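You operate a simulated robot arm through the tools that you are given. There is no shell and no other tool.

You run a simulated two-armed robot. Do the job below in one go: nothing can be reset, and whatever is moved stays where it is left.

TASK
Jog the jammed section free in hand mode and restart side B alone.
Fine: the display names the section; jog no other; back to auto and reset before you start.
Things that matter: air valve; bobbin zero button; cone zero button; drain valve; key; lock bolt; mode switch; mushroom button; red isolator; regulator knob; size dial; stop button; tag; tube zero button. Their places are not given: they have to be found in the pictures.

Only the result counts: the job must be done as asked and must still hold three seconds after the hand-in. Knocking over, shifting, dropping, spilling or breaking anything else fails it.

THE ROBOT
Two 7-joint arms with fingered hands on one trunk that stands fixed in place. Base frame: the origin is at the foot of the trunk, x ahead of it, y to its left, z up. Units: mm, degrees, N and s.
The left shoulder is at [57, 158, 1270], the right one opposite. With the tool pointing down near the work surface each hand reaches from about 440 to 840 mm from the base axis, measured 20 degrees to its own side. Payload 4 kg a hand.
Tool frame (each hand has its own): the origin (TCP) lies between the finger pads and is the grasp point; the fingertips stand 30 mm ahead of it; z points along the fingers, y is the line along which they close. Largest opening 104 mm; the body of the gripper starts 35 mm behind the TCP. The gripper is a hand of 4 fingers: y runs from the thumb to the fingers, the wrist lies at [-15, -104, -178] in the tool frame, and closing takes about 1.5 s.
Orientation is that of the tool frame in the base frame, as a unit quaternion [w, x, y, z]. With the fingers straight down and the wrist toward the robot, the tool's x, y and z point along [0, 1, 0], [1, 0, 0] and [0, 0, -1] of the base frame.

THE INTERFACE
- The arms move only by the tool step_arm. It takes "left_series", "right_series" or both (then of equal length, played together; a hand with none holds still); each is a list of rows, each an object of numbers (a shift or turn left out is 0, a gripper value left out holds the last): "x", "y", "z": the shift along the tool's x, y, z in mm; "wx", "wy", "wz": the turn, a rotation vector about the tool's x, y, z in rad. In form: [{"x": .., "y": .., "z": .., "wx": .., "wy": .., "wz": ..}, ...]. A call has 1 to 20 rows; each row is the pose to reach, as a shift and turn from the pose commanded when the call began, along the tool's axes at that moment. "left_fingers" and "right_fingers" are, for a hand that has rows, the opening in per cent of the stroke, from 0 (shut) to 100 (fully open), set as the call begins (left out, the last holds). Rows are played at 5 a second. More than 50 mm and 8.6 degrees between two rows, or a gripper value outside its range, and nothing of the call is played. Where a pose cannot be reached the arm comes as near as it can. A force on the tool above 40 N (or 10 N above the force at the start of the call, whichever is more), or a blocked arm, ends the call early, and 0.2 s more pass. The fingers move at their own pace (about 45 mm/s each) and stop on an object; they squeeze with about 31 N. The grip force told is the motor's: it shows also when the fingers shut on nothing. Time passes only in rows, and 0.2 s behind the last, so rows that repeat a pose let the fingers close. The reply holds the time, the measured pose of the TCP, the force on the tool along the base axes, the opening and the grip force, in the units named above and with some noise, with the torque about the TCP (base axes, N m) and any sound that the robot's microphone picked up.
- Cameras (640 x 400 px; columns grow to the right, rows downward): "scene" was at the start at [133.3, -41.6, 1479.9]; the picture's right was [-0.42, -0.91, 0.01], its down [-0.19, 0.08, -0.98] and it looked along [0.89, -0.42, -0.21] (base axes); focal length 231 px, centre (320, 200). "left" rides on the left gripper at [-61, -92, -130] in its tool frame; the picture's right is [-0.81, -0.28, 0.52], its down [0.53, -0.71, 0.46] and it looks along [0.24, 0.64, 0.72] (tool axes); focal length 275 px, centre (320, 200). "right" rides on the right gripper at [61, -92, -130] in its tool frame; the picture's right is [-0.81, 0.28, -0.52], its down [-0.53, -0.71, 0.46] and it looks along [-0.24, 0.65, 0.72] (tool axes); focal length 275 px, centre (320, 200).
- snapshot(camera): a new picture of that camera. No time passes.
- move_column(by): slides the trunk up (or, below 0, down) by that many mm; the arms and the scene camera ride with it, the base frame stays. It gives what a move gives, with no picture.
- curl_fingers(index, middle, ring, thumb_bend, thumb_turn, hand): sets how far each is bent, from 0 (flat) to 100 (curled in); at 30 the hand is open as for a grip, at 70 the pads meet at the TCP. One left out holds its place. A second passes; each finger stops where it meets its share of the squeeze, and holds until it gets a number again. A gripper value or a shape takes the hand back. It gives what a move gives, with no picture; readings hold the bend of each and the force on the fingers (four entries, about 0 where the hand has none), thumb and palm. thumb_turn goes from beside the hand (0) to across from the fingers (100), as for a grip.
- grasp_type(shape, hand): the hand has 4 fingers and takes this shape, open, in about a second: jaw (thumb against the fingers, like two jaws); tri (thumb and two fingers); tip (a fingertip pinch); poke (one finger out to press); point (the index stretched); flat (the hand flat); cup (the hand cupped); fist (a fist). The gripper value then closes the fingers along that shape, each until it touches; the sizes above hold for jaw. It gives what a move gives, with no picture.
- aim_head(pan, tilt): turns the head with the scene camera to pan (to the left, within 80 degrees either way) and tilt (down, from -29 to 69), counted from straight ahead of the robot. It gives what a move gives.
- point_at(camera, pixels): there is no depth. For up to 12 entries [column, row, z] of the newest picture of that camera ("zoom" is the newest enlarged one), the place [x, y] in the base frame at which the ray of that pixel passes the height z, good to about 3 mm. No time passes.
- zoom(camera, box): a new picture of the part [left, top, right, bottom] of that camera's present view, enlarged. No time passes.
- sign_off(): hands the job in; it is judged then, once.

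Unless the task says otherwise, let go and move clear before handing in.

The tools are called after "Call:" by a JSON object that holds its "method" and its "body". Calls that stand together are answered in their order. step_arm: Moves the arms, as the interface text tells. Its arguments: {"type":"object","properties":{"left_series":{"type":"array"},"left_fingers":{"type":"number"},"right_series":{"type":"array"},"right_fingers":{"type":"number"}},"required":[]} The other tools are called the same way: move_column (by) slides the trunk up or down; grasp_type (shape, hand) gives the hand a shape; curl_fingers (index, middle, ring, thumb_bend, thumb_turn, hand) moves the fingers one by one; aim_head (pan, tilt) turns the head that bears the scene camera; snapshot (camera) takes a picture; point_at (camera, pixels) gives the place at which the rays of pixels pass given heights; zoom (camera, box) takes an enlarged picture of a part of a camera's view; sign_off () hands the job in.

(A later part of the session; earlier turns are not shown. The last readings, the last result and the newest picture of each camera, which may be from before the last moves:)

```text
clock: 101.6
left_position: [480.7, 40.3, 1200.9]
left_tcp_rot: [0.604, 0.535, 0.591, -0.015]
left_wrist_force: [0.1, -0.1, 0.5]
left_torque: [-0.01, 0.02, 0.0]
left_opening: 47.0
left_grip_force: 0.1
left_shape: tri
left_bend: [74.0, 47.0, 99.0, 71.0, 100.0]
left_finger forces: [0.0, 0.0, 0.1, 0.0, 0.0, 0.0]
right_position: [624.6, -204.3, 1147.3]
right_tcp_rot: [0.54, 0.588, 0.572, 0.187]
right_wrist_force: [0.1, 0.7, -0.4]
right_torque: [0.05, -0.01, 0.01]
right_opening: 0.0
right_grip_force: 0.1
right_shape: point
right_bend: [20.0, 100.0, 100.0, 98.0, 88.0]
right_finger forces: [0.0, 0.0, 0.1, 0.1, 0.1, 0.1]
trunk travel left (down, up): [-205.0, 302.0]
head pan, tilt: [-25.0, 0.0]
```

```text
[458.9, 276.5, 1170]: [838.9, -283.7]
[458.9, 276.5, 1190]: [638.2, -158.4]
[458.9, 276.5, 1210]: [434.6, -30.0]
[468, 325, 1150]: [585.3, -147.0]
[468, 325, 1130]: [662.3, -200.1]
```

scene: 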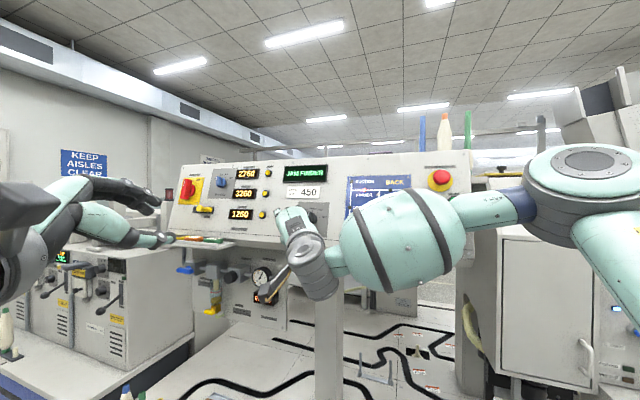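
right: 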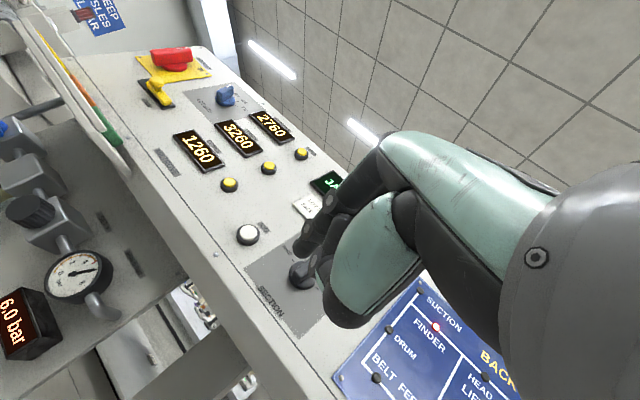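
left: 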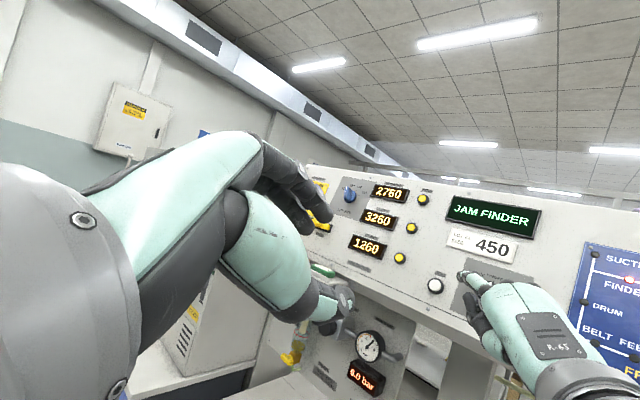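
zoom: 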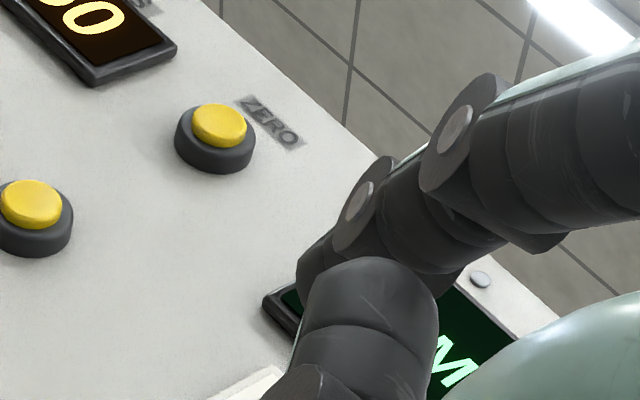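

The stretched tip lies at about [18,64,24] in the tool frame. With the hand pitched to -45° the wrist would sit only about 530 mm from the shoulder for JOG. I'll rotate to that pose and raise the trunk 200 mm to match.

Call:
{"method": "step_arm", "body": {"right_series": [{"wx": 0.084, "wy": 0.024, "wz": 0.083, "z": -10}, {"wx": 0.168, "wy": 0.048, "wz": 0.166, "z": -20}, {"wx": 0.251, "wy": 0.071, "wz": 0.249, "z": -30}, {"wx": 0.335, "wy": 0.095, "wz": 0.332, "z": -40}, {"wx": 0.419, "wy": 0.119, "wz": 0.4156, "z": -40}]}}

Call:
{"method": "move_column", "body": {"by": 200}}

Call:
{"method": "snapshot", "body": {"camera": "scene"}}

```text
clock: 102.8
left_position: [480.3, 39.8, 1201.7]
left_tcp_rot: [0.604, 0.535, 0.591, -0.015]
left_wrist_force: [0.2, -0.7, 0.3]
left_torque: [0.02, 0.01, 0.0]
left_opening: 47.2
left_grip_force: 0.1
left_shape: tri
left_bend: [74.0, 47.0, 99.0, 71.0, 100.0]
left_finger forces: [0.0, 0.0, 0.0, 0.0, 0.1, 0.1]
right_position: [589.6, -185.3, 1160.5]
right_tcp_rot: [0.323, 0.778, 0.498, 0.207]
right_wrist_force: [-0.4, 0.3, 1.0]
right_torque: [0.0, -0.02, -0.01]
right_opening: 0.2
right_grip_force: 0.0
right_shape: point
right_bend: [20.0, 100.0, 100.0, 98.0, 88.0]
right_finger forces: [0.0, 0.0, 0.0, 0.0, 0.0, 0.0]
trunk travel left (down, up): [-205.0, 302.0]
head pan, tilt: [-25.0, 0.0]
```

```text
clock: 105.0
left_position: [480.5, 40.6, 1400.1]
left_tcp_rot: [0.603, 0.534, 0.592, -0.013]
left_wrist_force: [-0.5, -0.3, -2.0]
left_torque: [-0.01, 0.02, 0.0]
left_opening: 47.2
left_grip_force: 0.0
left_shape: tri
left_bend: [74.0, 47.0, 99.0, 71.0, 100.0]
left_finger forces: [0.0, 0.0, 0.0, 0.0, 0.0, 0.0]
right_position: [590.5, -185.6, 1360.0]
right_tcp_rot: [0.325, 0.776, 0.498, 0.209]
right_wrist_force: [-0.7, -0.3, -0.3]
right_torque: [-0.01, -0.02, 0.0]
right_opening: 0.0
right_grip_force: 0.0
right_shape: point
right_bend: [20.0, 100.0, 100.0, 98.0, 88.0]
right_finger forces: [0.0, 0.1, 0.0, 0.0, 0.0, 0.1]
trunk travel left (down, up): [-405.0, 102.0]
head pan, tilt: [-25.0, 0.0]
```

```text
taken
```

scene: 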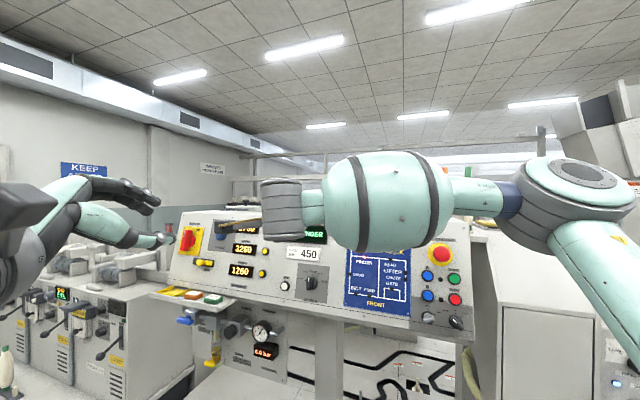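

Orientation is as wanted. I'll bring the right hand down and forward to about 60 mm in front of JOG.

Call:
{"method": "step_arm", "body": {"right_series": [{"x": 6, "y": -8, "z": 33}, {"x": 12, "y": -17, "z": 66}, {"x": 18, "y": -25, "z": 99}, {"x": 24, "y": -34, "z": 131}, {"x": 30, "y": -42, "z": 164}, {"x": 36, "y": -50, "z": 197}, {"x": 42, "y": -59, "z": 230}, {"x": 47, "y": -67, "z": 262}, {"x": 47, "y": -67, "z": 262}]}}

Call:
{"method": "snapshot", "body": {"camera": "right"}}

Call:
{"method": "snapshot", "body": {"camera": "scene"}}

```text
clock: 107.0
left_position: [480.2, 39.7, 1400.8]
left_tcp_rot: [0.603, 0.534, 0.593, -0.014]
left_wrist_force: [0.8, 0.3, 0.7]
left_torque: [-0.02, -0.02, 0.02]
left_opening: 47.0
left_grip_force: 0.0
left_shape: tri
left_bend: [74.0, 47.0, 99.0, 71.0, 100.0]
left_finger forces: [0.0, 0.0, 0.0, 0.1, 0.1, 0.1]
right_position: [703.3, -235.4, 1148.5]
right_tcp_rot: [0.324, 0.777, 0.498, 0.209]
right_wrist_force: [-0.4, 0.9, 0.1]
right_torque: [-0.01, 0.0, 0.01]
right_opening: 0.1
right_grip_force: 0.0
right_shape: point
right_bend: [20.0, 100.0, 100.0, 98.0, 88.0]
right_finger forces: [0.0, 0.0, 0.0, 0.0, 0.0, 0.0]
right hand out of reach, approached as far as the arm can: row 5, 6, 7, 8, 9
trunk travel left (down, up): [-405.0, 102.0]
head pan, tilt: [-25.0, 0.0]
```

```text
taken
```

right: 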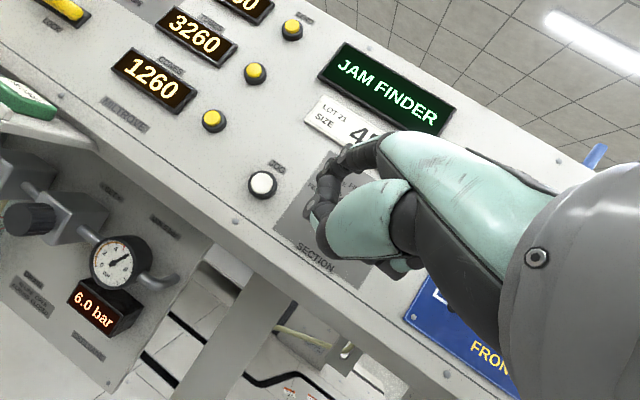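

```text
taken
```

scene: 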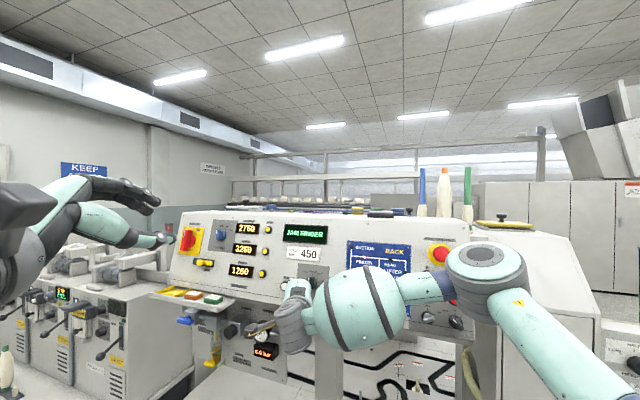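

The limit still comes from the wrist angle. By geometry, the wrist-to-tool line points most naturally when the hand is rolled with its finger side to the left. I'll retreat and roll the hand that way (y left, z 25° right of ahead, 17° down), in the poke shape.

Call:
{"method": "step_arm", "body": {"right_series": [{"x": -3, "z": -37}, {"x": -6, "z": -74}, {"x": -9, "z": -111}, {"x": -11, "z": -148}]}}

Call:
{"method": "step_arm", "body": {"right_series": [{"wx": -0.031, "wy": -0.032, "wz": -0.128}, {"wx": -0.062, "wy": -0.064, "wz": -0.256}, {"wx": -0.0935, "wy": -0.096, "wz": -0.3835}, {"wx": -0.125, "wy": -0.128, "wz": -0.511}, {"wx": -0.156, "wy": -0.16, "wz": -0.639}, {"wx": -0.187, "wy": -0.1915, "wz": -0.767}, {"wx": -0.218, "wy": -0.223, "wz": -0.895}, {"wx": -0.249, "wy": -0.255, "wz": -1.023}, {"wx": -0.2805, "wy": -0.287, "wz": -1.1505}, {"wx": -0.312, "wy": -0.319, "wz": -1.278}, {"wx": -0.343, "wy": -0.351, "wz": -1.406}, {"wx": -0.374, "wy": -0.383, "wz": -1.534}]}}

Call:
{"method": "snapshot", "body": {"camera": "right"}}

Call:
{"method": "snapshot", "body": {"camera": "scene"}}

```text
clock: 108.0
left_position: [478.5, 40.2, 1402.0]
left_tcp_rot: [0.604, 0.534, 0.592, -0.014]
left_wrist_force: [-0.1, 0.3, -0.6]
left_torque: [0.01, -0.01, 0.01]
left_opening: 47.5
left_grip_force: 0.1
left_shape: tri
left_bend: [74.0, 47.0, 99.0, 71.0, 100.0]
left_finger forces: [0.1, 0.0, 0.1, 0.0, 0.0, 0.1]
right_position: [603.4, -200.0, 1254.0]
right_tcp_rot: [0.324, 0.777, 0.497, 0.208]
right_wrist_force: [-0.3, 0.2, -0.9]
right_torque: [0.0, -0.01, 0.0]
right_opening: 0.0
right_grip_force: 0.0
right_shape: point
right_bend: [20.0, 100.0, 100.0, 98.0, 88.0]
right_finger forces: [0.0, 0.0, 0.0, 0.1, 0.1, 0.1]
trunk travel left (down, up): [-405.0, 102.0]
head pan, tilt: [-25.0, 0.0]
```

```text
clock: 110.5
left_position: [480.5, 39.4, 1400.3]
left_tcp_rot: [0.603, 0.535, 0.591, -0.015]
left_wrist_force: [0.9, 0.2, 0.2]
left_torque: [0.02, 0.03, -0.01]
left_opening: 47.1
left_grip_force: 0.1
left_shape: tri
left_bend: [74.0, 47.0, 99.0, 71.0, 100.0]
left_finger forces: [0.0, 0.0, 0.0, 0.0, 0.0, 0.0]
right_position: [600.0, -203.8, 1251.8]
right_tcp_rot: [0.581, 0.173, 0.785, -0.129]
right_wrist_force: [1.1, 0.3, 0.1]
right_torque: [-0.02, 0.01, -0.01]
right_opening: 0.1
right_grip_force: 0.0
right_shape: point
right_bend: [20.0, 100.0, 100.0, 98.0, 88.0]
right_finger forces: [0.1, 0.0, 0.1, 0.0, 0.0, 0.0]
trunk travel left (down, up): [-405.0, 102.0]
head pan, tilt: [-25.0, 0.0]
```

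```text
taken
```

right: 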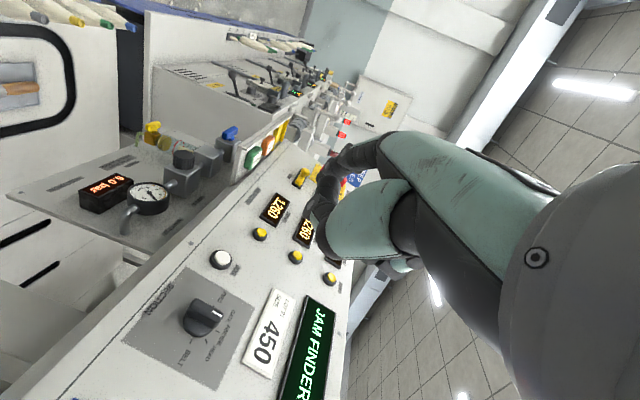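

```text
taken
```

scene: 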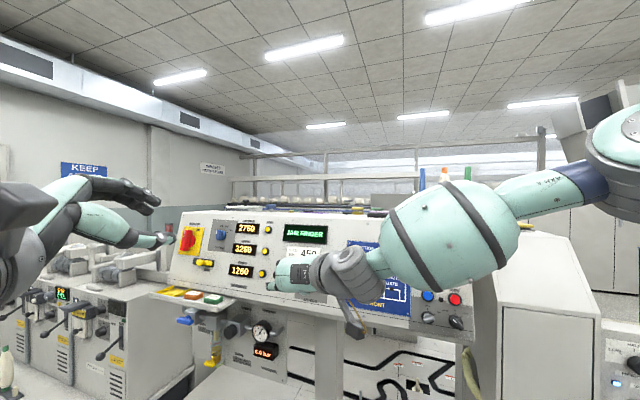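

All reachable now, with JOG visible at (220,259). I'll form the poke shape with only the index out and move to about 45 mm in front of JOG.

Call:
{"method": "grasp_type", "body": {"shape": "poke", "hand": "right"}}

Call:
{"method": "curl_fingers", "body": {"hand": "right", "middle": 100}}

Call:
{"method": "step_arm", "body": {"right_series": [{"x": 5, "y": 12, "z": 32}, {"x": 10, "y": 24, "z": 64}, {"x": 15, "y": 36, "z": 97}, {"x": 20, "y": 48, "z": 129}, {"x": 25, "y": 60, "z": 161}, {"x": 29.5, "y": 72, "z": 193}, {"x": 29.5, "y": 72, "z": 193}]}}

Call:
{"method": "snapshot", "body": {"camera": "right"}}

Call:
{"method": "snapshot", "body": {"camera": "scene"}}

Call:
{"method": "snapshot", "body": {"camera": "left"}}

```text
clock: 111.5
left_position: [482.2, 40.4, 1400.3]
left_tcp_rot: [0.604, 0.534, 0.592, -0.014]
left_wrist_force: [0.0, 0.7, -0.1]
left_torque: [-0.01, 0.0, -0.03]
left_opening: 47.3
left_grip_force: 0.1
left_shape: tri
left_bend: [74.0, 47.0, 99.0, 71.0, 100.0]
left_finger forces: [0.1, 0.1, 0.0, 0.0, 0.0, 0.0]
right_position: [600.3, -203.6, 1249.7]
right_tcp_rot: [0.579, 0.175, 0.785, -0.13]
right_wrist_force: [-0.8, 0.1, 0.4]
right_torque: [-0.01, 0.01, 0.01]
right_opening: 0.0
right_grip_force: 0.1
right_shape: poke
right_bend: [70.0, 70.0, 99.0, 100.0, 100.0]
right_finger forces: [0.0, 0.1, 0.1, 0.0, 0.1, 0.0]
trunk travel left (down, up): [-405.0, 102.0]
head pan, tilt: [-25.0, 0.0]
```

```text
clock: 112.5
left_position: [481.3, 40.3, 1399.7]
left_tcp_rot: [0.604, 0.534, 0.591, -0.014]
left_wrist_force: [1.0, 0.1, 0.0]
left_torque: [-0.02, -0.03, 0.02]
left_opening: 47.0
left_grip_force: 0.0
left_shape: tri
left_bend: [74.0, 47.0, 99.0, 71.0, 100.0]
left_finger forces: [0.0, 0.1, 0.0, 0.1, 0.0, 0.1]
right_position: [599.3, -204.4, 1251.2]
right_tcp_rot: [0.58, 0.175, 0.785, -0.129]
right_wrist_force: [0.6, -0.2, 0.8]
right_torque: [-0.01, 0.01, -0.01]
right_opening: 29.6
right_grip_force: 0.0
right_shape: fingers
right_bend: [70.0, 100.0, 99.0, 100.0, 100.0]
right_finger forces: [0.1, 0.0, 0.1, 0.1, 0.0, 0.0]
trunk travel left (down, up): [-405.0, 102.0]
head pan, tilt: [-25.0, 0.0]
```

```text
clock: 114.0
left_position: [479.7, 40.1, 1400.2]
left_tcp_rot: [0.603, 0.534, 0.593, -0.013]
left_wrist_force: [-0.5, -0.2, 0.6]
left_torque: [0.01, 0.01, 0.0]
left_opening: 47.3
left_grip_force: 0.0
left_shape: tri
left_bend: [74.0, 47.0, 99.0, 71.0, 100.0]
left_finger forces: [0.0, 0.0, 0.0, 0.1, 0.1, 0.0]
right_position: [787.1, -216.8, 1166.7]
right_tcp_rot: [0.581, 0.175, 0.785, -0.128]
right_wrist_force: [0.8, -0.2, 0.0]
right_torque: [0.01, 0.01, -0.01]
right_opening: 29.7
right_grip_force: 0.1
right_shape: fingers
right_bend: [70.0, 100.0, 99.0, 100.0, 100.0]
right_finger forces: [0.0, 0.0, 0.0, 0.0, 0.0, 0.0]
right hand out of reach, approached as far as the arm can: row 6, 7
trunk travel left (down, up): [-405.0, 102.0]
head pan, tilt: [-25.0, 0.0]
```

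```text
taken
```

right: 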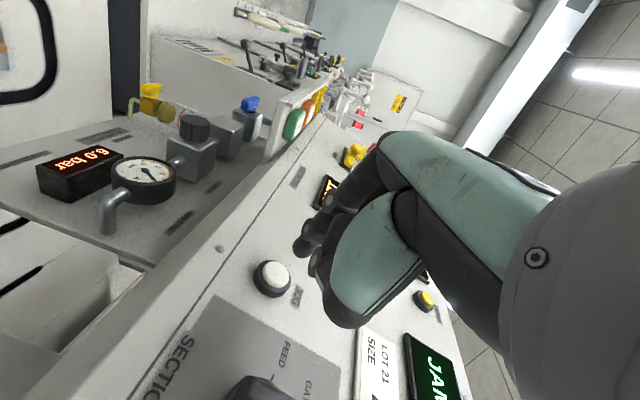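

```text
taken
```

scene: 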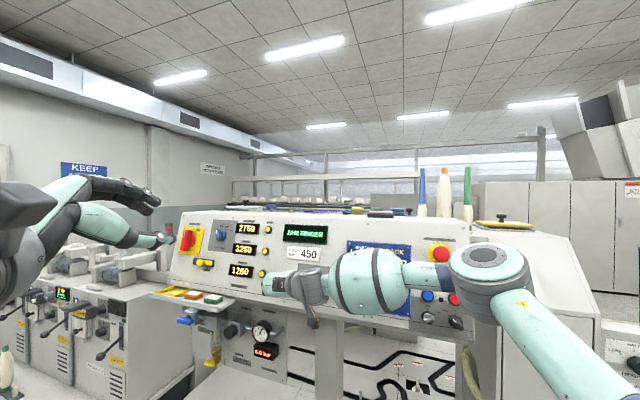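

```text
taken
```

left: 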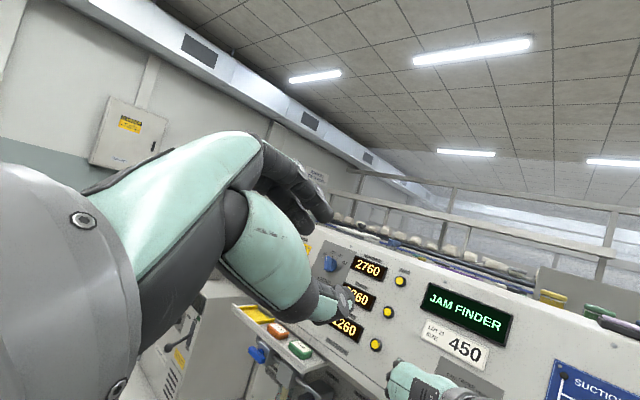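

Very close: the fingertip (303,250) is about 45 mm off JOG (272,278). I'll probe how much further it goes along the panel normal.

Call:
{"method": "step_arm", "body": {"right_series": [{"x": 0, "y": -3, "z": 10}, {"x": 0, "y": -6, "z": 20}]}}

Call:
{"method": "zoom", "body": {"camera": "right", "box": [220, 190, 340, 330]}}

```text
clock: 114.7
left_position: [480.4, 39.4, 1399.6]
left_tcp_rot: [0.604, 0.533, 0.592, -0.013]
left_wrist_force: [0.1, -0.5, 0.3]
left_torque: [0.03, 0.01, -0.02]
left_opening: 47.1
left_grip_force: 0.1
left_shape: tri
left_bend: [74.0, 47.0, 99.0, 71.0, 100.0]
left_finger forces: [0.0, 0.1, 0.1, 0.1, 0.0, 0.0]
right_position: [796.1, -234.4, 1163.1]
right_tcp_rot: [0.582, 0.175, 0.784, -0.129]
right_wrist_force: [0.0, -0.5, -0.2]
right_torque: [0.0, 0.01, 0.0]
right_opening: 30.0
right_grip_force: 0.1
right_shape: fingers
right_bend: [70.0, 100.0, 99.0, 100.0, 100.0]
right_finger forces: [0.0, 0.0, 0.0, 0.0, 0.0, 0.0]
right hand out of reach, approached as far as the arm can: row 1, 2
trunk travel left (down, up): [-405.0, 102.0]
head pan, tilt: [-25.0, 0.0]
```

```text
2.86 times, centred on (280, 260) of right
```

zoom: 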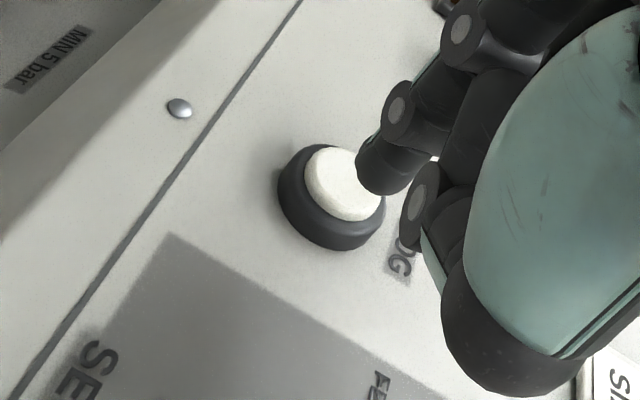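

It slid to the JOG edge: the tip is about 12 mm right of and 15 mm short of the cap. I'll ease the roll back 11° and try stepping left and inward again.

Call:
{"method": "step_arm", "body": {"right_series": [{"wz": 0.1, "z": -8}, {"wz": 0.2, "z": -8}]}}

Call:
{"method": "step_arm", "body": {"right_series": [{"x": 0, "y": 6, "z": 4}, {"x": 0, "y": 12, "z": 8}]}}

Call:
{"method": "zoom", "body": {"camera": "right", "box": [220, 190, 340, 330]}}

```text
clock: 115.2
left_position: [480.4, 39.5, 1400.7]
left_tcp_rot: [0.603, 0.534, 0.592, -0.013]
left_wrist_force: [-0.4, -0.7, 0.1]
left_torque: [0.0, 0.02, 0.02]
left_opening: 47.2
left_grip_force: 0.0
left_shape: tri
left_bend: [74.0, 47.0, 99.0, 71.0, 100.0]
left_finger forces: [0.0, 0.1, 0.0, 0.0, 0.0, 0.0]
right_position: [785.5, -228.1, 1197.8]
right_tcp_rot: [0.582, 0.251, 0.77, -0.076]
right_wrist_force: [0.0, -1.0, -0.3]
right_torque: [0.02, -0.01, -0.01]
right_opening: 29.7
right_grip_force: 0.1
right_shape: fingers
right_bend: [70.0, 100.0, 99.0, 100.0, 100.0]
right_finger forces: [0.0, 0.0, 0.0, 0.0, 0.0, 0.0]
right hand out of reach, approached as far as the arm can: row 1, 2
trunk travel left (down, up): [-405.0, 102.0]
head pan, tilt: [-25.0, 0.0]
```

```text
clock: 115.8
left_position: [480.7, 40.7, 1400.2]
left_tcp_rot: [0.603, 0.534, 0.592, -0.014]
left_wrist_force: [1.1, 1.0, -0.2]
left_torque: [-0.01, -0.01, -0.01]
left_opening: 46.8
left_grip_force: 0.0
left_shape: tri
left_bend: [74.0, 47.0, 99.0, 71.0, 100.0]
left_finger forces: [0.0, 0.0, 0.0, 0.0, 0.0, 0.0]
right_position: [797.1, -220.3, 1208.6]
right_tcp_rot: [0.588, 0.252, 0.766, -0.071]
right_wrist_force: [0.4, 0.3, -0.6]
right_torque: [0.0, 0.01, 0.0]
right_opening: 30.3
right_grip_force: 0.0
right_shape: fingers
right_bend: [70.0, 100.0, 99.0, 100.0, 100.0]
right_finger forces: [0.0, 0.1, 0.1, 0.0, 0.0, 0.0]
right hand out of reach, approached as far as the arm can: row 1, 2
trunk travel left (down, up): [-405.0, 102.0]
head pan, tilt: [-25.0, 0.0]
```

```text
2.86 times, centred on (280, 260) of right
```

zoom: 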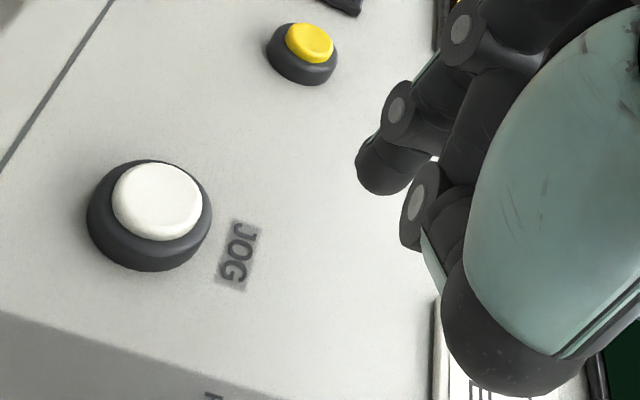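

With less roll the limit simply pushes the hand higher, so the trunk just needs to be lower. I'll back off a bit and lower the trunk 100 mm, then approach JOG from there.

Call:
{"method": "step_arm", "body": {"right_series": [{"z": -20}, {"z": -40}]}}

Call:
{"method": "move_column", "body": {"by": -100}}

Call:
{"method": "snapshot", "body": {"camera": "right"}}

```text
clock: 116.5
left_position: [478.7, 40.6, 1400.3]
left_tcp_rot: [0.604, 0.534, 0.592, -0.014]
left_wrist_force: [-0.8, -0.7, 0.7]
left_torque: [0.0, -0.03, 0.03]
left_opening: 47.0
left_grip_force: 0.1
left_shape: tri
left_bend: [74.0, 47.0, 99.0, 71.0, 100.0]
left_finger forces: [0.0, 0.0, 0.0, 0.0, 0.1, 0.1]
right_position: [762.2, -202.9, 1220.7]
right_tcp_rot: [0.591, 0.252, 0.763, -0.071]
right_wrist_force: [-0.3, -0.6, -0.5]
right_torque: [0.01, 0.0, 0.0]
right_opening: 29.7
right_grip_force: 0.1
right_shape: fingers
right_bend: [70.0, 100.0, 99.0, 100.0, 100.0]
right_finger forces: [0.0, 0.0, 0.1, 0.0, 0.0, 0.1]
trunk travel left (down, up): [-405.0, 102.0]
head pan, tilt: [-25.0, 0.0]
```

```text
clock: 117.8
left_position: [481.9, 40.7, 1300.3]
left_tcp_rot: [0.603, 0.534, 0.593, -0.013]
left_wrist_force: [-0.2, -0.6, 0.1]
left_torque: [-0.02, 0.0, -0.04]
left_opening: 46.9
left_grip_force: 0.1
left_shape: tri
left_bend: [74.0, 47.0, 99.0, 71.0, 100.0]
left_finger forces: [0.0, 0.1, 0.0, 0.1, 0.0, 0.0]
right_position: [762.8, -204.7, 1120.7]
right_tcp_rot: [0.59, 0.252, 0.764, -0.07]
right_wrist_force: [0.1, 0.0, 0.2]
right_torque: [-0.01, 0.01, 0.01]
right_opening: 29.9
right_grip_force: 0.2
right_shape: fingers
right_bend: [70.0, 100.0, 99.0, 100.0, 100.0]
right_finger forces: [0.0, 0.0, 0.0, 0.0, 0.1, 0.1]
trunk travel left (down, up): [-305.0, 202.0]
head pan, tilt: [-25.0, 0.0]
```

```text
taken
```

right: 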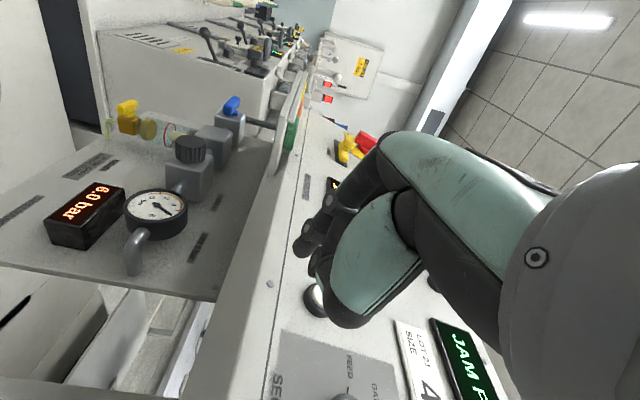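

I'll raise the tip to JOG's height and bring it to about 12 mm from the cap.

Call:
{"method": "step_arm", "body": {"right_series": [{"x": -20, "y": 3, "z": 0}, {"x": -40, "y": 5, "z": 6}, {"x": -52, "y": 7, "z": 18}, {"x": -52, "y": 7, "z": 32}, {"x": -52, "y": 7, "z": 32}]}}

Call:
{"method": "zoom", "body": {"camera": "right", "box": [220, 190, 340, 330]}}

Call:
{"method": "snapshot", "body": {"camera": "scene"}}

```text
clock: 119.0
left_position: [480.9, 39.8, 1299.8]
left_tcp_rot: [0.603, 0.534, 0.592, -0.014]
left_wrist_force: [0.0, 1.0, 0.2]
left_torque: [-0.04, -0.01, -0.01]
left_opening: 47.3
left_grip_force: 0.1
left_shape: tri
left_bend: [74.0, 47.0, 99.0, 71.0, 100.0]
left_finger forces: [0.0, 0.0, 0.1, 0.0, 0.0, 0.0]
right_position: [803.5, -228.4, 1160.7]
right_tcp_rot: [0.591, 0.252, 0.763, -0.071]
right_wrist_force: [0.0, 0.4, -0.1]
right_torque: [0.0, -0.01, -0.06]
right_opening: 29.5
right_grip_force: 0.1
right_shape: fingers
right_bend: [70.0, 100.0, 99.0, 100.0, 100.0]
right_finger forces: [0.0, 0.0, 0.0, 0.0, 0.0, 0.0]
trunk travel left (down, up): [-305.0, 202.0]
head pan, tilt: [-25.0, 0.0]
```

```text
2.86 times, centred on (280, 260) of right
```

zoom: 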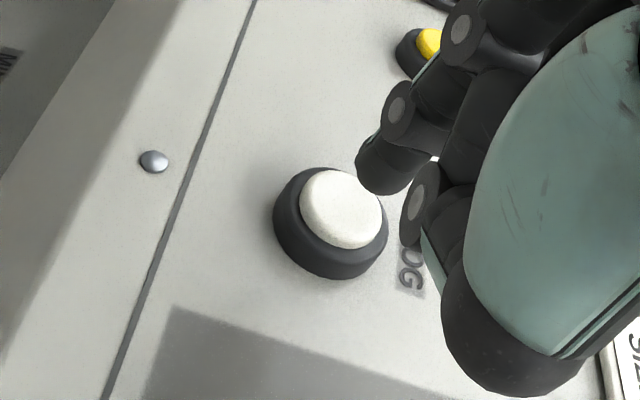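

```text
taken
```

scene: 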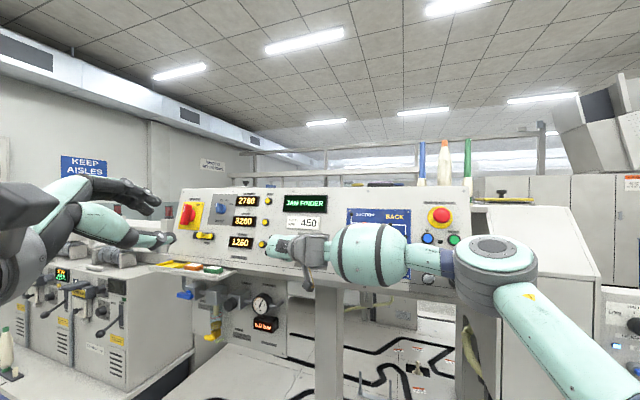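

Reachable, and the tip lines up to meet the cap centre when advancing about 20 mm along the finger. I'll press slowly and watch the force.

Call:
{"method": "step_arm", "body": {"right_series": [{"z": 6}, {"z": 11}, {"z": 15}, {"z": 18}, {"z": 20}]}}

Call:
{"method": "zoom", "body": {"camera": "right", "box": [220, 190, 340, 330]}}

Call:
{"method": "zoom", "body": {"camera": "scene", "box": [220, 180, 420, 290]}}

```text
clock: 120.2
left_position: [480.4, 39.2, 1298.6]
left_tcp_rot: [0.604, 0.534, 0.592, -0.014]
left_wrist_force: [-0.5, -0.1, 0.4]
left_torque: [-0.02, 0.0, 0.0]
left_opening: 47.2
left_grip_force: 0.1
left_shape: tri
left_bend: [74.0, 47.0, 99.0, 71.0, 100.0]
left_finger forces: [0.0, 0.0, 0.0, 0.1, 0.1, 0.1]
right_position: [811.2, -238.0, 1155.0]
right_tcp_rot: [0.59, 0.252, 0.763, -0.071]
right_wrist_force: [0.7, 0.0, -0.8]
right_torque: [-0.01, 0.03, -0.01]
right_opening: 30.0
right_grip_force: 0.0
right_shape: fingers
right_bend: [70.0, 100.0, 99.0, 100.0, 100.0]
right_finger forces: [0.0, 0.0, 0.0, 0.1, 0.0, 0.1]
right hand out of reach, approached as far as the arm can: row 3, 4, 5
trunk travel left (down, up): [-305.0, 202.0]
head pan, tilt: [-25.0, 0.0]
```

```text
2.86 times, centred on (280, 260) of right
```

zoom: 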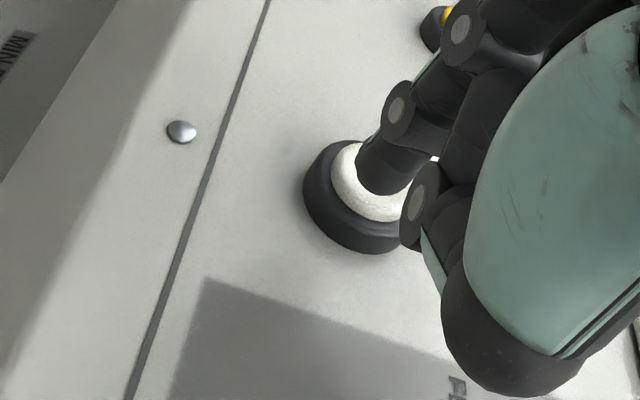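

```text
3.20 times, centred on (320, 235) of scene
```

zoom: 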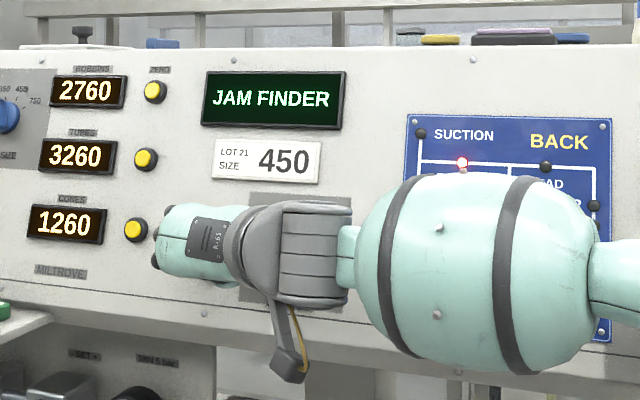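

The tip is touching distance from the cap but the arm is at its limit here. I'll back off slightly, lower the trunk 60 mm more, and come in again with extra margin.

Call:
{"method": "step_arm", "body": {"right_series": [{"z": -15}, {"z": -35}]}}

Call:
{"method": "move_column", "body": {"by": -60}}

Call:
{"method": "step_arm", "body": {"right_series": [{"x": -20, "y": 4, "z": -5}, {"x": -40, "y": 8, "z": -10}, {"x": -57, "y": 11, "z": -12}, {"x": -57, "y": 11, "z": 2}, {"x": -57, "y": 11, "z": 2}]}}

Call:
{"method": "zoom", "body": {"camera": "right", "box": [220, 190, 340, 330]}}

```text
clock: 120.8
left_position: [480.3, 40.3, 1300.9]
left_tcp_rot: [0.604, 0.534, 0.592, -0.015]
left_wrist_force: [0.1, 0.2, 0.9]
left_torque: [0.02, 0.03, 0.0]
left_opening: 47.0
left_grip_force: 0.1
left_shape: tri
left_bend: [74.0, 47.0, 99.0, 71.0, 100.0]
left_finger forces: [0.1, 0.1, 0.1, 0.1, 0.0, 0.0]
right_position: [780.3, -224.1, 1166.7]
right_tcp_rot: [0.591, 0.252, 0.763, -0.071]
right_wrist_force: [-0.8, 0.5, 1.6]
right_torque: [0.0, 0.02, -0.01]
right_opening: 29.7
right_grip_force: 0.0
right_shape: fingers
right_bend: [70.0, 100.0, 99.0, 100.0, 100.0]
right_finger forces: [0.1, 0.0, 0.0, 0.0, 0.0, 0.0]
trunk travel left (down, up): [-305.0, 202.0]
head pan, tilt: [-25.0, 0.0]
```

```text
clock: 121.8
left_position: [480.2, 38.6, 1241.6]
left_tcp_rot: [0.603, 0.533, 0.593, -0.015]
left_wrist_force: [0.1, 0.5, -0.2]
left_torque: [-0.01, 0.02, -0.03]
left_opening: 47.1
left_grip_force: 0.1
left_shape: tri
left_bend: [74.0, 47.0, 99.0, 71.0, 100.0]
left_finger forces: [0.0, 0.0, 0.0, 0.0, 0.0, 0.1]
right_position: [781.2, -223.9, 1107.0]
right_tcp_rot: [0.59, 0.252, 0.764, -0.071]
right_wrist_force: [1.0, 0.6, 0.1]
right_torque: [0.02, 0.01, 0.01]
right_opening: 29.8
right_grip_force: 0.1
right_shape: fingers
right_bend: [70.0, 100.0, 99.0, 100.0, 100.0]
right_finger forces: [0.0, 0.0, 0.0, 0.0, 0.0, 0.0]
trunk travel left (down, up): [-245.0, 262.0]
head pan, tilt: [-25.0, 0.0]
```

```text
clock: 123.0
left_position: [480.6, 39.7, 1241.1]
left_tcp_rot: [0.603, 0.534, 0.592, -0.014]
left_wrist_force: [0.1, -0.1, 0.5]
left_torque: [0.0, 0.05, 0.01]
left_opening: 47.1
left_grip_force: 0.1
left_shape: tri
left_bend: [74.0, 47.0, 99.0, 71.0, 100.0]
left_finger forces: [0.0, 0.0, 0.0, 0.0, 0.0, 0.1]
right_position: [787.0, -239.1, 1155.9]
right_tcp_rot: [0.591, 0.252, 0.763, -0.07]
right_wrist_force: [-0.3, -0.7, -0.7]
right_torque: [0.01, 0.02, 0.01]
right_opening: 29.8
right_grip_force: 0.1
right_shape: fingers
right_bend: [70.0, 100.0, 99.0, 100.0, 100.0]
right_finger forces: [0.0, 0.0, 0.0, 0.0, 0.1, 0.1]
right hand out of reach, approached as far as the arm can: row 3, 4, 5
trunk travel left (down, up): [-245.0, 262.0]
head pan, tilt: [-25.0, 0.0]
```

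```text
2.86 times, centred on (280, 260) of right
```

zoom: 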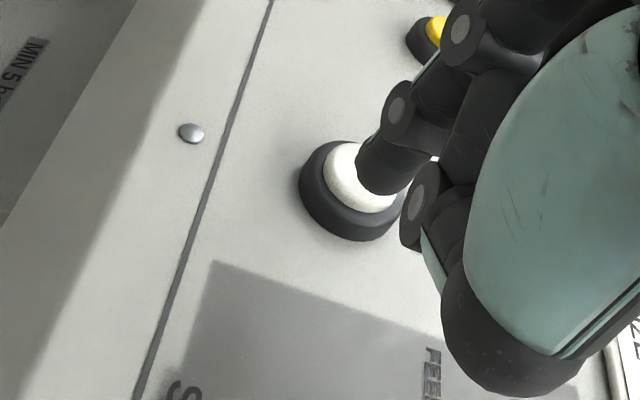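

The reachable wrist distance seems to be about 570 mm, so I need a few millimetres more. Turning the hand 8° toward the panel normal and placing the trunk at mid height gains that. I'll back off, raise 80 mm, rotate, and approach again.

Call:
{"method": "step_arm", "body": {"right_series": [{"z": -20}, {"z": -45}]}}

Call:
{"method": "move_column", "body": {"by": 75}}

Call:
{"method": "step_arm", "body": {"right_series": [{"wx": 0.065, "wy": -0.013, "wz": 0.02}, {"wx": 0.131, "wy": -0.027, "wz": 0.041}]}}

Call:
{"method": "snapshot", "body": {"camera": "right"}}

```text
clock: 123.6
left_position: [478.7, 39.8, 1242.0]
left_tcp_rot: [0.605, 0.534, 0.591, -0.014]
left_wrist_force: [-0.1, -0.3, 0.2]
left_torque: [0.0, -0.01, 0.01]
left_opening: 47.2
left_grip_force: 0.1
left_shape: tri
left_bend: [74.0, 47.0, 99.0, 71.0, 100.0]
left_finger forces: [0.0, 0.0, 0.0, 0.0, 0.0, 0.0]
right_position: [744.2, -218.1, 1167.9]
right_tcp_rot: [0.59, 0.252, 0.764, -0.07]
right_wrist_force: [1.1, -0.7, 0.2]
right_torque: [-0.03, 0.0, -0.02]
right_opening: 29.7
right_grip_force: 0.0
right_shape: fingers
right_bend: [70.0, 100.0, 99.0, 100.0, 100.0]
right_finger forces: [0.0, 0.1, 0.1, 0.1, 0.0, 0.1]
trunk travel left (down, up): [-245.0, 262.0]
head pan, tilt: [-25.0, 0.0]
```

```text
clock: 124.7
left_position: [480.1, 38.7, 1315.1]
left_tcp_rot: [0.603, 0.534, 0.592, -0.014]
left_wrist_force: [0.3, 0.0, 0.8]
left_torque: [-0.02, 0.01, -0.03]
left_opening: 47.4
left_grip_force: 0.1
left_shape: tri
left_bend: [74.0, 47.0, 99.0, 71.0, 100.0]
left_finger forces: [0.1, 0.0, 0.0, 0.0, 0.0, 0.1]
right_position: [746.8, -219.2, 1241.6]
right_tcp_rot: [0.59, 0.252, 0.764, -0.071]
right_wrist_force: [0.6, -0.1, 0.9]
right_torque: [-0.01, 0.0, 0.05]
right_opening: 29.8
right_grip_force: 0.0
right_shape: fingers
right_bend: [70.0, 100.0, 99.0, 100.0, 100.0]
right_finger forces: [0.0, 0.0, 0.0, 0.0, 0.0, 0.1]
trunk travel left (down, up): [-320.0, 187.0]
head pan, tilt: [-25.0, 0.0]
```

```text
clock: 125.3
left_position: [481.4, 40.2, 1313.8]
left_tcp_rot: [0.604, 0.535, 0.591, -0.015]
left_wrist_force: [-0.3, -0.4, 0.4]
left_torque: [0.01, 0.04, -0.03]
left_opening: 47.2
left_grip_force: 0.0
left_shape: tri
left_bend: [74.0, 47.0, 99.0, 71.0, 100.0]
left_finger forces: [0.0, 0.0, 0.1, 0.1, 0.1, 0.0]
right_position: [746.6, -219.6, 1241.0]
right_tcp_rot: [0.584, 0.306, 0.744, -0.112]
right_wrist_force: [0.3, 0.6, -0.5]
right_torque: [0.0, 0.01, 0.0]
right_opening: 29.8
right_grip_force: 0.1
right_shape: fingers
right_bend: [70.0, 100.0, 99.0, 100.0, 100.0]
right_finger forces: [0.0, 0.1, 0.0, 0.1, 0.1, 0.0]
trunk travel left (down, up): [-320.0, 187.0]
head pan, tilt: [-25.0, 0.0]
```

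```text
taken
```

right: 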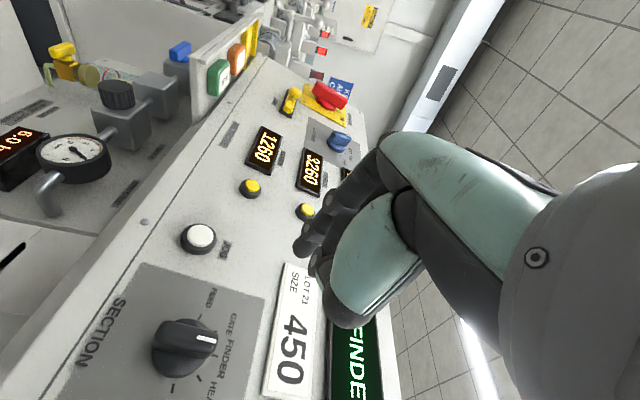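

Oriented. I'll move down and in to about 25 mm from the JOG face.

Call:
{"method": "step_arm", "body": {"right_series": [{"x": 22, "y": 5, "z": 15}, {"x": 44, "y": 10, "z": 30}, {"x": 65, "y": 15, "z": 45}, {"x": 65, "y": 15, "z": 60}, {"x": 65, "y": 15, "z": 72}, {"x": 65, "y": 15, "z": 72}]}}

Call:
{"method": "zoom", "body": {"camera": "right", "box": [220, 190, 340, 330]}}

```text
clock: 126.7
left_position: [480.8, 39.4, 1314.7]
left_tcp_rot: [0.604, 0.535, 0.591, -0.014]
left_wrist_force: [-0.6, 0.5, -1.4]
left_torque: [0.02, 0.01, 0.0]
left_opening: 47.2
left_grip_force: 0.1
left_shape: tri
left_bend: [74.0, 47.0, 99.0, 71.0, 100.0]
left_finger forces: [0.0, 0.0, 0.1, 0.0, 0.1, 0.1]
right_position: [794.8, -231.3, 1163.7]
right_tcp_rot: [0.584, 0.305, 0.744, -0.111]
right_wrist_force: [-0.1, 0.0, 0.2]
right_torque: [0.01, -0.04, 0.0]
right_opening: 29.7
right_grip_force: 0.1
right_shape: fingers
right_bend: [70.0, 100.0, 99.0, 100.0, 100.0]
right_finger forces: [0.1, 0.0, 0.0, 0.0, 0.1, 0.0]
right hand out of reach, approached as far as the arm can: row 4, 5, 6
trunk travel left (down, up): [-320.0, 187.0]
head pan, tilt: [-25.0, 0.0]
```

```text
2.86 times, centred on (280, 260) of right
```

zoom: 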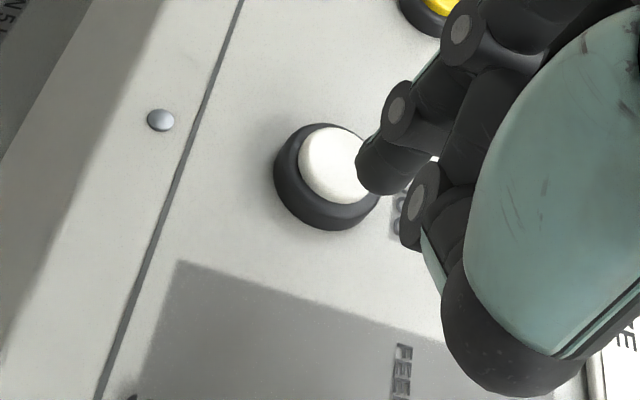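

Turning right made it worse, so the limit is angular and eases when the hand sits farther right. I'll return the yaw and straighten the index a little, so its tip reaches left and forward while the hand stays right.

Call:
{"method": "step_arm", "body": {"right_series": [{"z": -20, "wx": -0.065, "wy": 0.013, "wz": -0.02}, {"z": -40, "wx": -0.131, "wy": 0.027, "wz": -0.041}]}}

Call:
{"method": "curl_fingers", "body": {"hand": "right", "index": 48}}

Call:
{"method": "snapshot", "body": {"camera": "right"}}

Call:
{"method": "zoom", "body": {"camera": "right", "box": [220, 150, 360, 330]}}

Call:
{"method": "snapshot", "body": {"camera": "left"}}

```text
clock: 127.3
left_position: [479.9, 39.5, 1315.6]
left_tcp_rot: [0.603, 0.534, 0.592, -0.014]
left_wrist_force: [0.3, -0.4, 0.5]
left_torque: [-0.01, -0.02, -0.01]
left_opening: 47.2
left_grip_force: 0.0
left_shape: tri
left_bend: [74.0, 47.0, 99.0, 71.0, 100.0]
left_finger forces: [0.0, 0.0, 0.0, 0.2, 0.0, 0.0]
right_position: [761.0, -211.2, 1175.8]
right_tcp_rot: [0.59, 0.253, 0.763, -0.069]
right_wrist_force: [0.1, 0.4, 0.4]
right_torque: [-0.01, 0.01, -0.01]
right_opening: 29.6
right_grip_force: 0.0
right_shape: fingers
right_bend: [70.0, 100.0, 99.0, 100.0, 100.0]
right_finger forces: [0.0, 0.0, 0.0, 0.1, 0.0, 0.0]
trunk travel left (down, up): [-320.0, 187.0]
head pan, tilt: [-25.0, 0.0]
```

```text
clock: 128.3
left_position: [480.4, 40.4, 1315.4]
left_tcp_rot: [0.603, 0.534, 0.592, -0.014]
left_wrist_force: [1.2, -0.1, -0.3]
left_torque: [-0.01, 0.01, -0.02]
left_opening: 47.3
left_grip_force: 0.1
left_shape: tri
left_bend: [74.0, 47.0, 99.0, 71.0, 100.0]
left_finger forces: [0.0, 0.1, 0.1, 0.0, 0.0, 0.1]
right_position: [762.6, -212.1, 1175.6]
right_tcp_rot: [0.59, 0.253, 0.763, -0.07]
right_wrist_force: [0.4, 0.1, -0.5]
right_torque: [-0.03, 0.03, 0.0]
right_opening: 47.3
right_grip_force: 0.0
right_shape: fingers
right_bend: [48.0, 100.0, 99.0, 100.0, 100.0]
right_finger forces: [0.1, 0.0, 0.0, 0.0, 0.0, 0.1]
trunk travel left (down, up): [-320.0, 187.0]
head pan, tilt: [-25.0, 0.0]
```

```text
taken
```

right: 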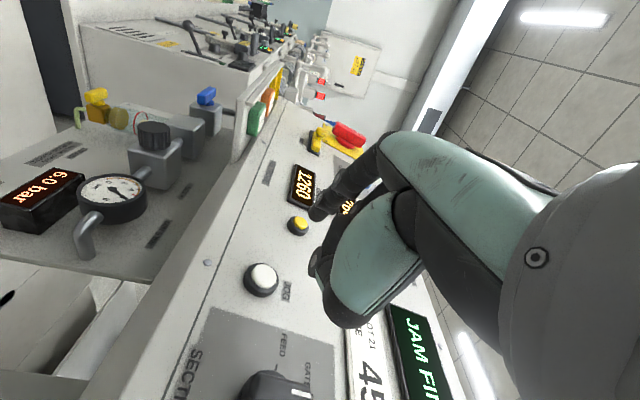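

```text
2.22 times, centred on (290, 240) of right
```

zoom: 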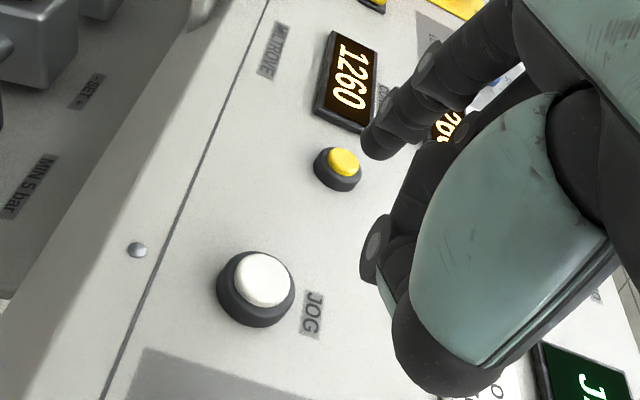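

```text
taken
```

left: 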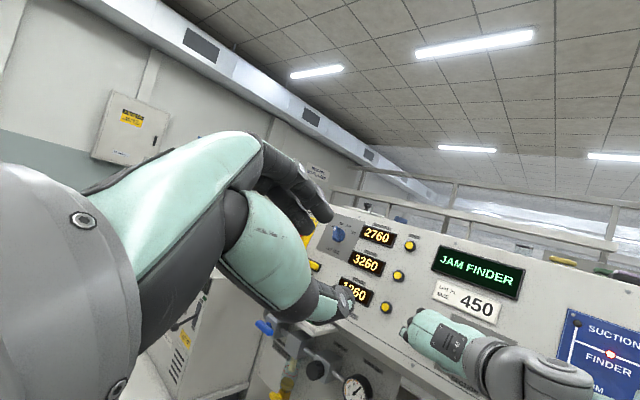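

Straightened index tip is at (317,217), about 30 mm further left in the hand. Half of that is enough, so I'll set the index to 58 and re-measure.

Call:
{"method": "curl_fingers", "body": {"hand": "right", "index": 58}}

Call:
{"method": "zoom", "body": {"camera": "right", "box": [220, 150, 360, 330]}}

```text
clock: 129.3
left_position: [480.4, 39.2, 1314.4]
left_tcp_rot: [0.604, 0.535, 0.591, -0.015]
left_wrist_force: [-0.8, 0.1, 0.3]
left_torque: [-0.03, -0.01, 0.01]
left_opening: 47.1
left_grip_force: 0.0
left_shape: tri
left_bend: [74.0, 47.0, 99.0, 71.0, 100.0]
left_finger forces: [0.1, 0.0, 0.0, 0.1, 0.0, 0.1]
right_position: [761.8, -211.8, 1175.2]
right_tcp_rot: [0.59, 0.253, 0.764, -0.071]
right_wrist_force: [0.4, -0.2, 0.1]
right_torque: [0.03, 0.04, 0.0]
right_opening: 40.4
right_grip_force: 0.0
right_shape: fingers
right_bend: [57.0, 100.0, 99.0, 100.0, 100.0]
right_finger forces: [0.0, 0.0, 0.0, 0.0, 0.0, 0.0]
trunk travel left (down, up): [-320.0, 187.0]
head pan, tilt: [-25.0, 0.0]
```

```text
2.22 times, centred on (290, 240) of right
```

zoom: 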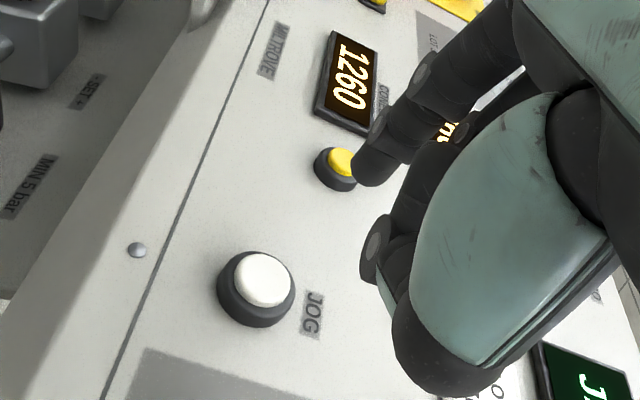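

Tip now at (312.5,231), about [5,21,29] in the tool frame. I'll move to about 12 mm short of JOG's cap.

Call:
{"method": "step_arm", "body": {"right_series": [{"x": 2, "y": -8, "z": 15}, {"x": 4, "y": -16, "z": 30}, {"x": 4.4, "y": -16, "z": 44}, {"x": 4.4, "y": -16, "z": 44}]}}

Call:
{"method": "zoom", "body": {"camera": "right", "box": [220, 170, 360, 330]}}

Call:
{"method": "zoom", "body": {"camera": "scene", "box": [240, 200, 360, 280]}}

```text
clock: 130.3
left_position: [480.3, 40.4, 1313.9]
left_tcp_rot: [0.604, 0.534, 0.592, -0.013]
left_wrist_force: [-0.9, 0.0, 0.7]
left_torque: [-0.01, 0.01, -0.02]
left_opening: 47.0
left_grip_force: 0.1
left_shape: tri
left_bend: [74.0, 47.0, 99.0, 71.0, 100.0]
left_finger forces: [0.0, 0.0, 0.0, 0.1, 0.0, 0.0]
right_position: [789.5, -239.9, 1154.2]
right_tcp_rot: [0.59, 0.253, 0.764, -0.07]
right_wrist_force: [-0.5, 0.2, -0.1]
right_torque: [0.0, -0.01, -0.03]
right_opening: 40.6
right_grip_force: 0.0
right_shape: fingers
right_bend: [57.0, 100.0, 99.0, 100.0, 100.0]
right_finger forces: [0.1, 0.1, 0.1, 0.1, 0.1, 0.0]
trunk travel left (down, up): [-320.0, 187.0]
head pan, tilt: [-25.0, 0.0]
```

```text
2.50 times, centred on (290, 250) of right
```

zoom: 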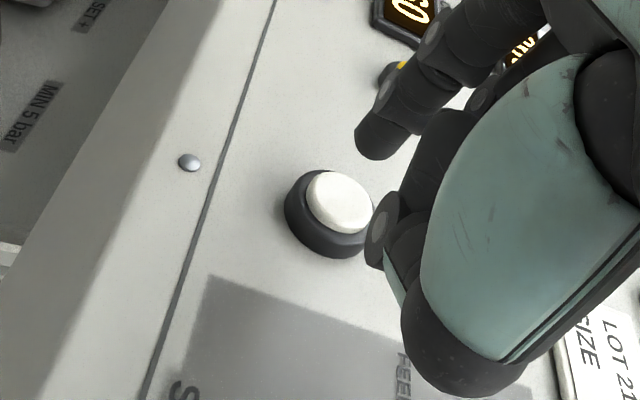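

```text
5.00 times, centred on (300, 240) of scene
```

zoom: 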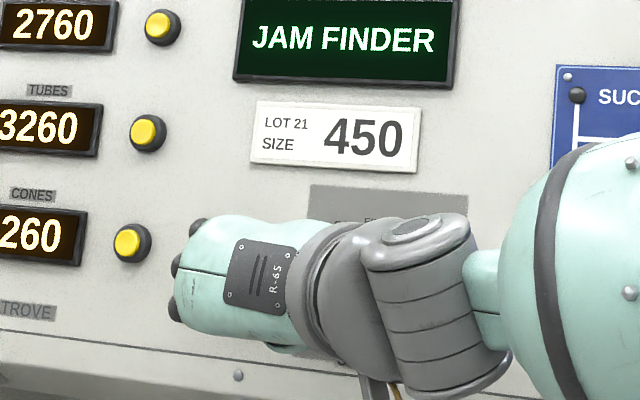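

The cap will end about 13 mm low of the tip in the image, so I'll correct by moving 10 mm right, 3 mm up and 8 mm in, then look.

Call:
{"method": "step_arm", "body": {"right_series": [{"x": -1.5, "y": -5, "z": 3}, {"x": -3, "y": -10, "z": 8}, {"x": -3, "y": -10, "z": 8}]}}

Call:
{"method": "zoom", "body": {"camera": "right", "box": [250, 190, 350, 290]}}

```text
clock: 131.1
left_position: [480.8, 40.3, 1315.7]
left_tcp_rot: [0.604, 0.534, 0.592, -0.014]
left_wrist_force: [1.3, -0.2, 0.9]
left_torque: [0.02, -0.02, -0.01]
left_opening: 47.2
left_grip_force: 0.2
left_shape: tri
left_bend: [74.0, 47.0, 99.0, 71.0, 100.0]
left_finger forces: [0.0, 0.0, 0.0, 0.0, 0.0, 0.1]
right_position: [793.9, -251.8, 1152.6]
right_tcp_rot: [0.591, 0.252, 0.763, -0.07]
right_wrist_force: [-0.4, 0.4, 0.0]
right_torque: [0.01, 0.05, 0.04]
right_opening: 40.8
right_grip_force: 0.0
right_shape: fingers
right_bend: [57.0, 100.0, 99.0, 100.0, 100.0]
right_finger forces: [0.1, 0.0, 0.1, 0.0, 0.0, 0.0]
trunk travel left (down, up): [-320.0, 187.0]
head pan, tilt: [-25.0, 0.0]
```

```text
4.00 times, centred on (300, 240) of right
```

zoom: 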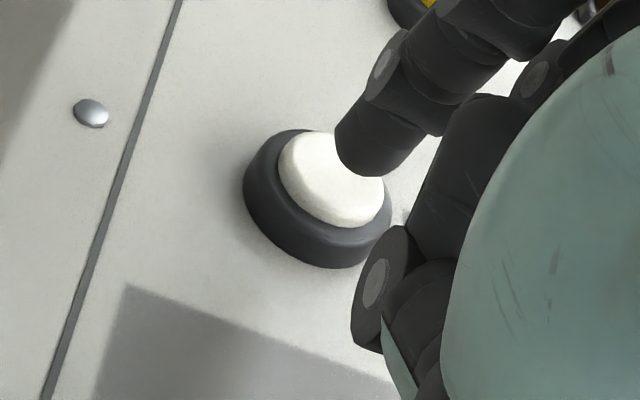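

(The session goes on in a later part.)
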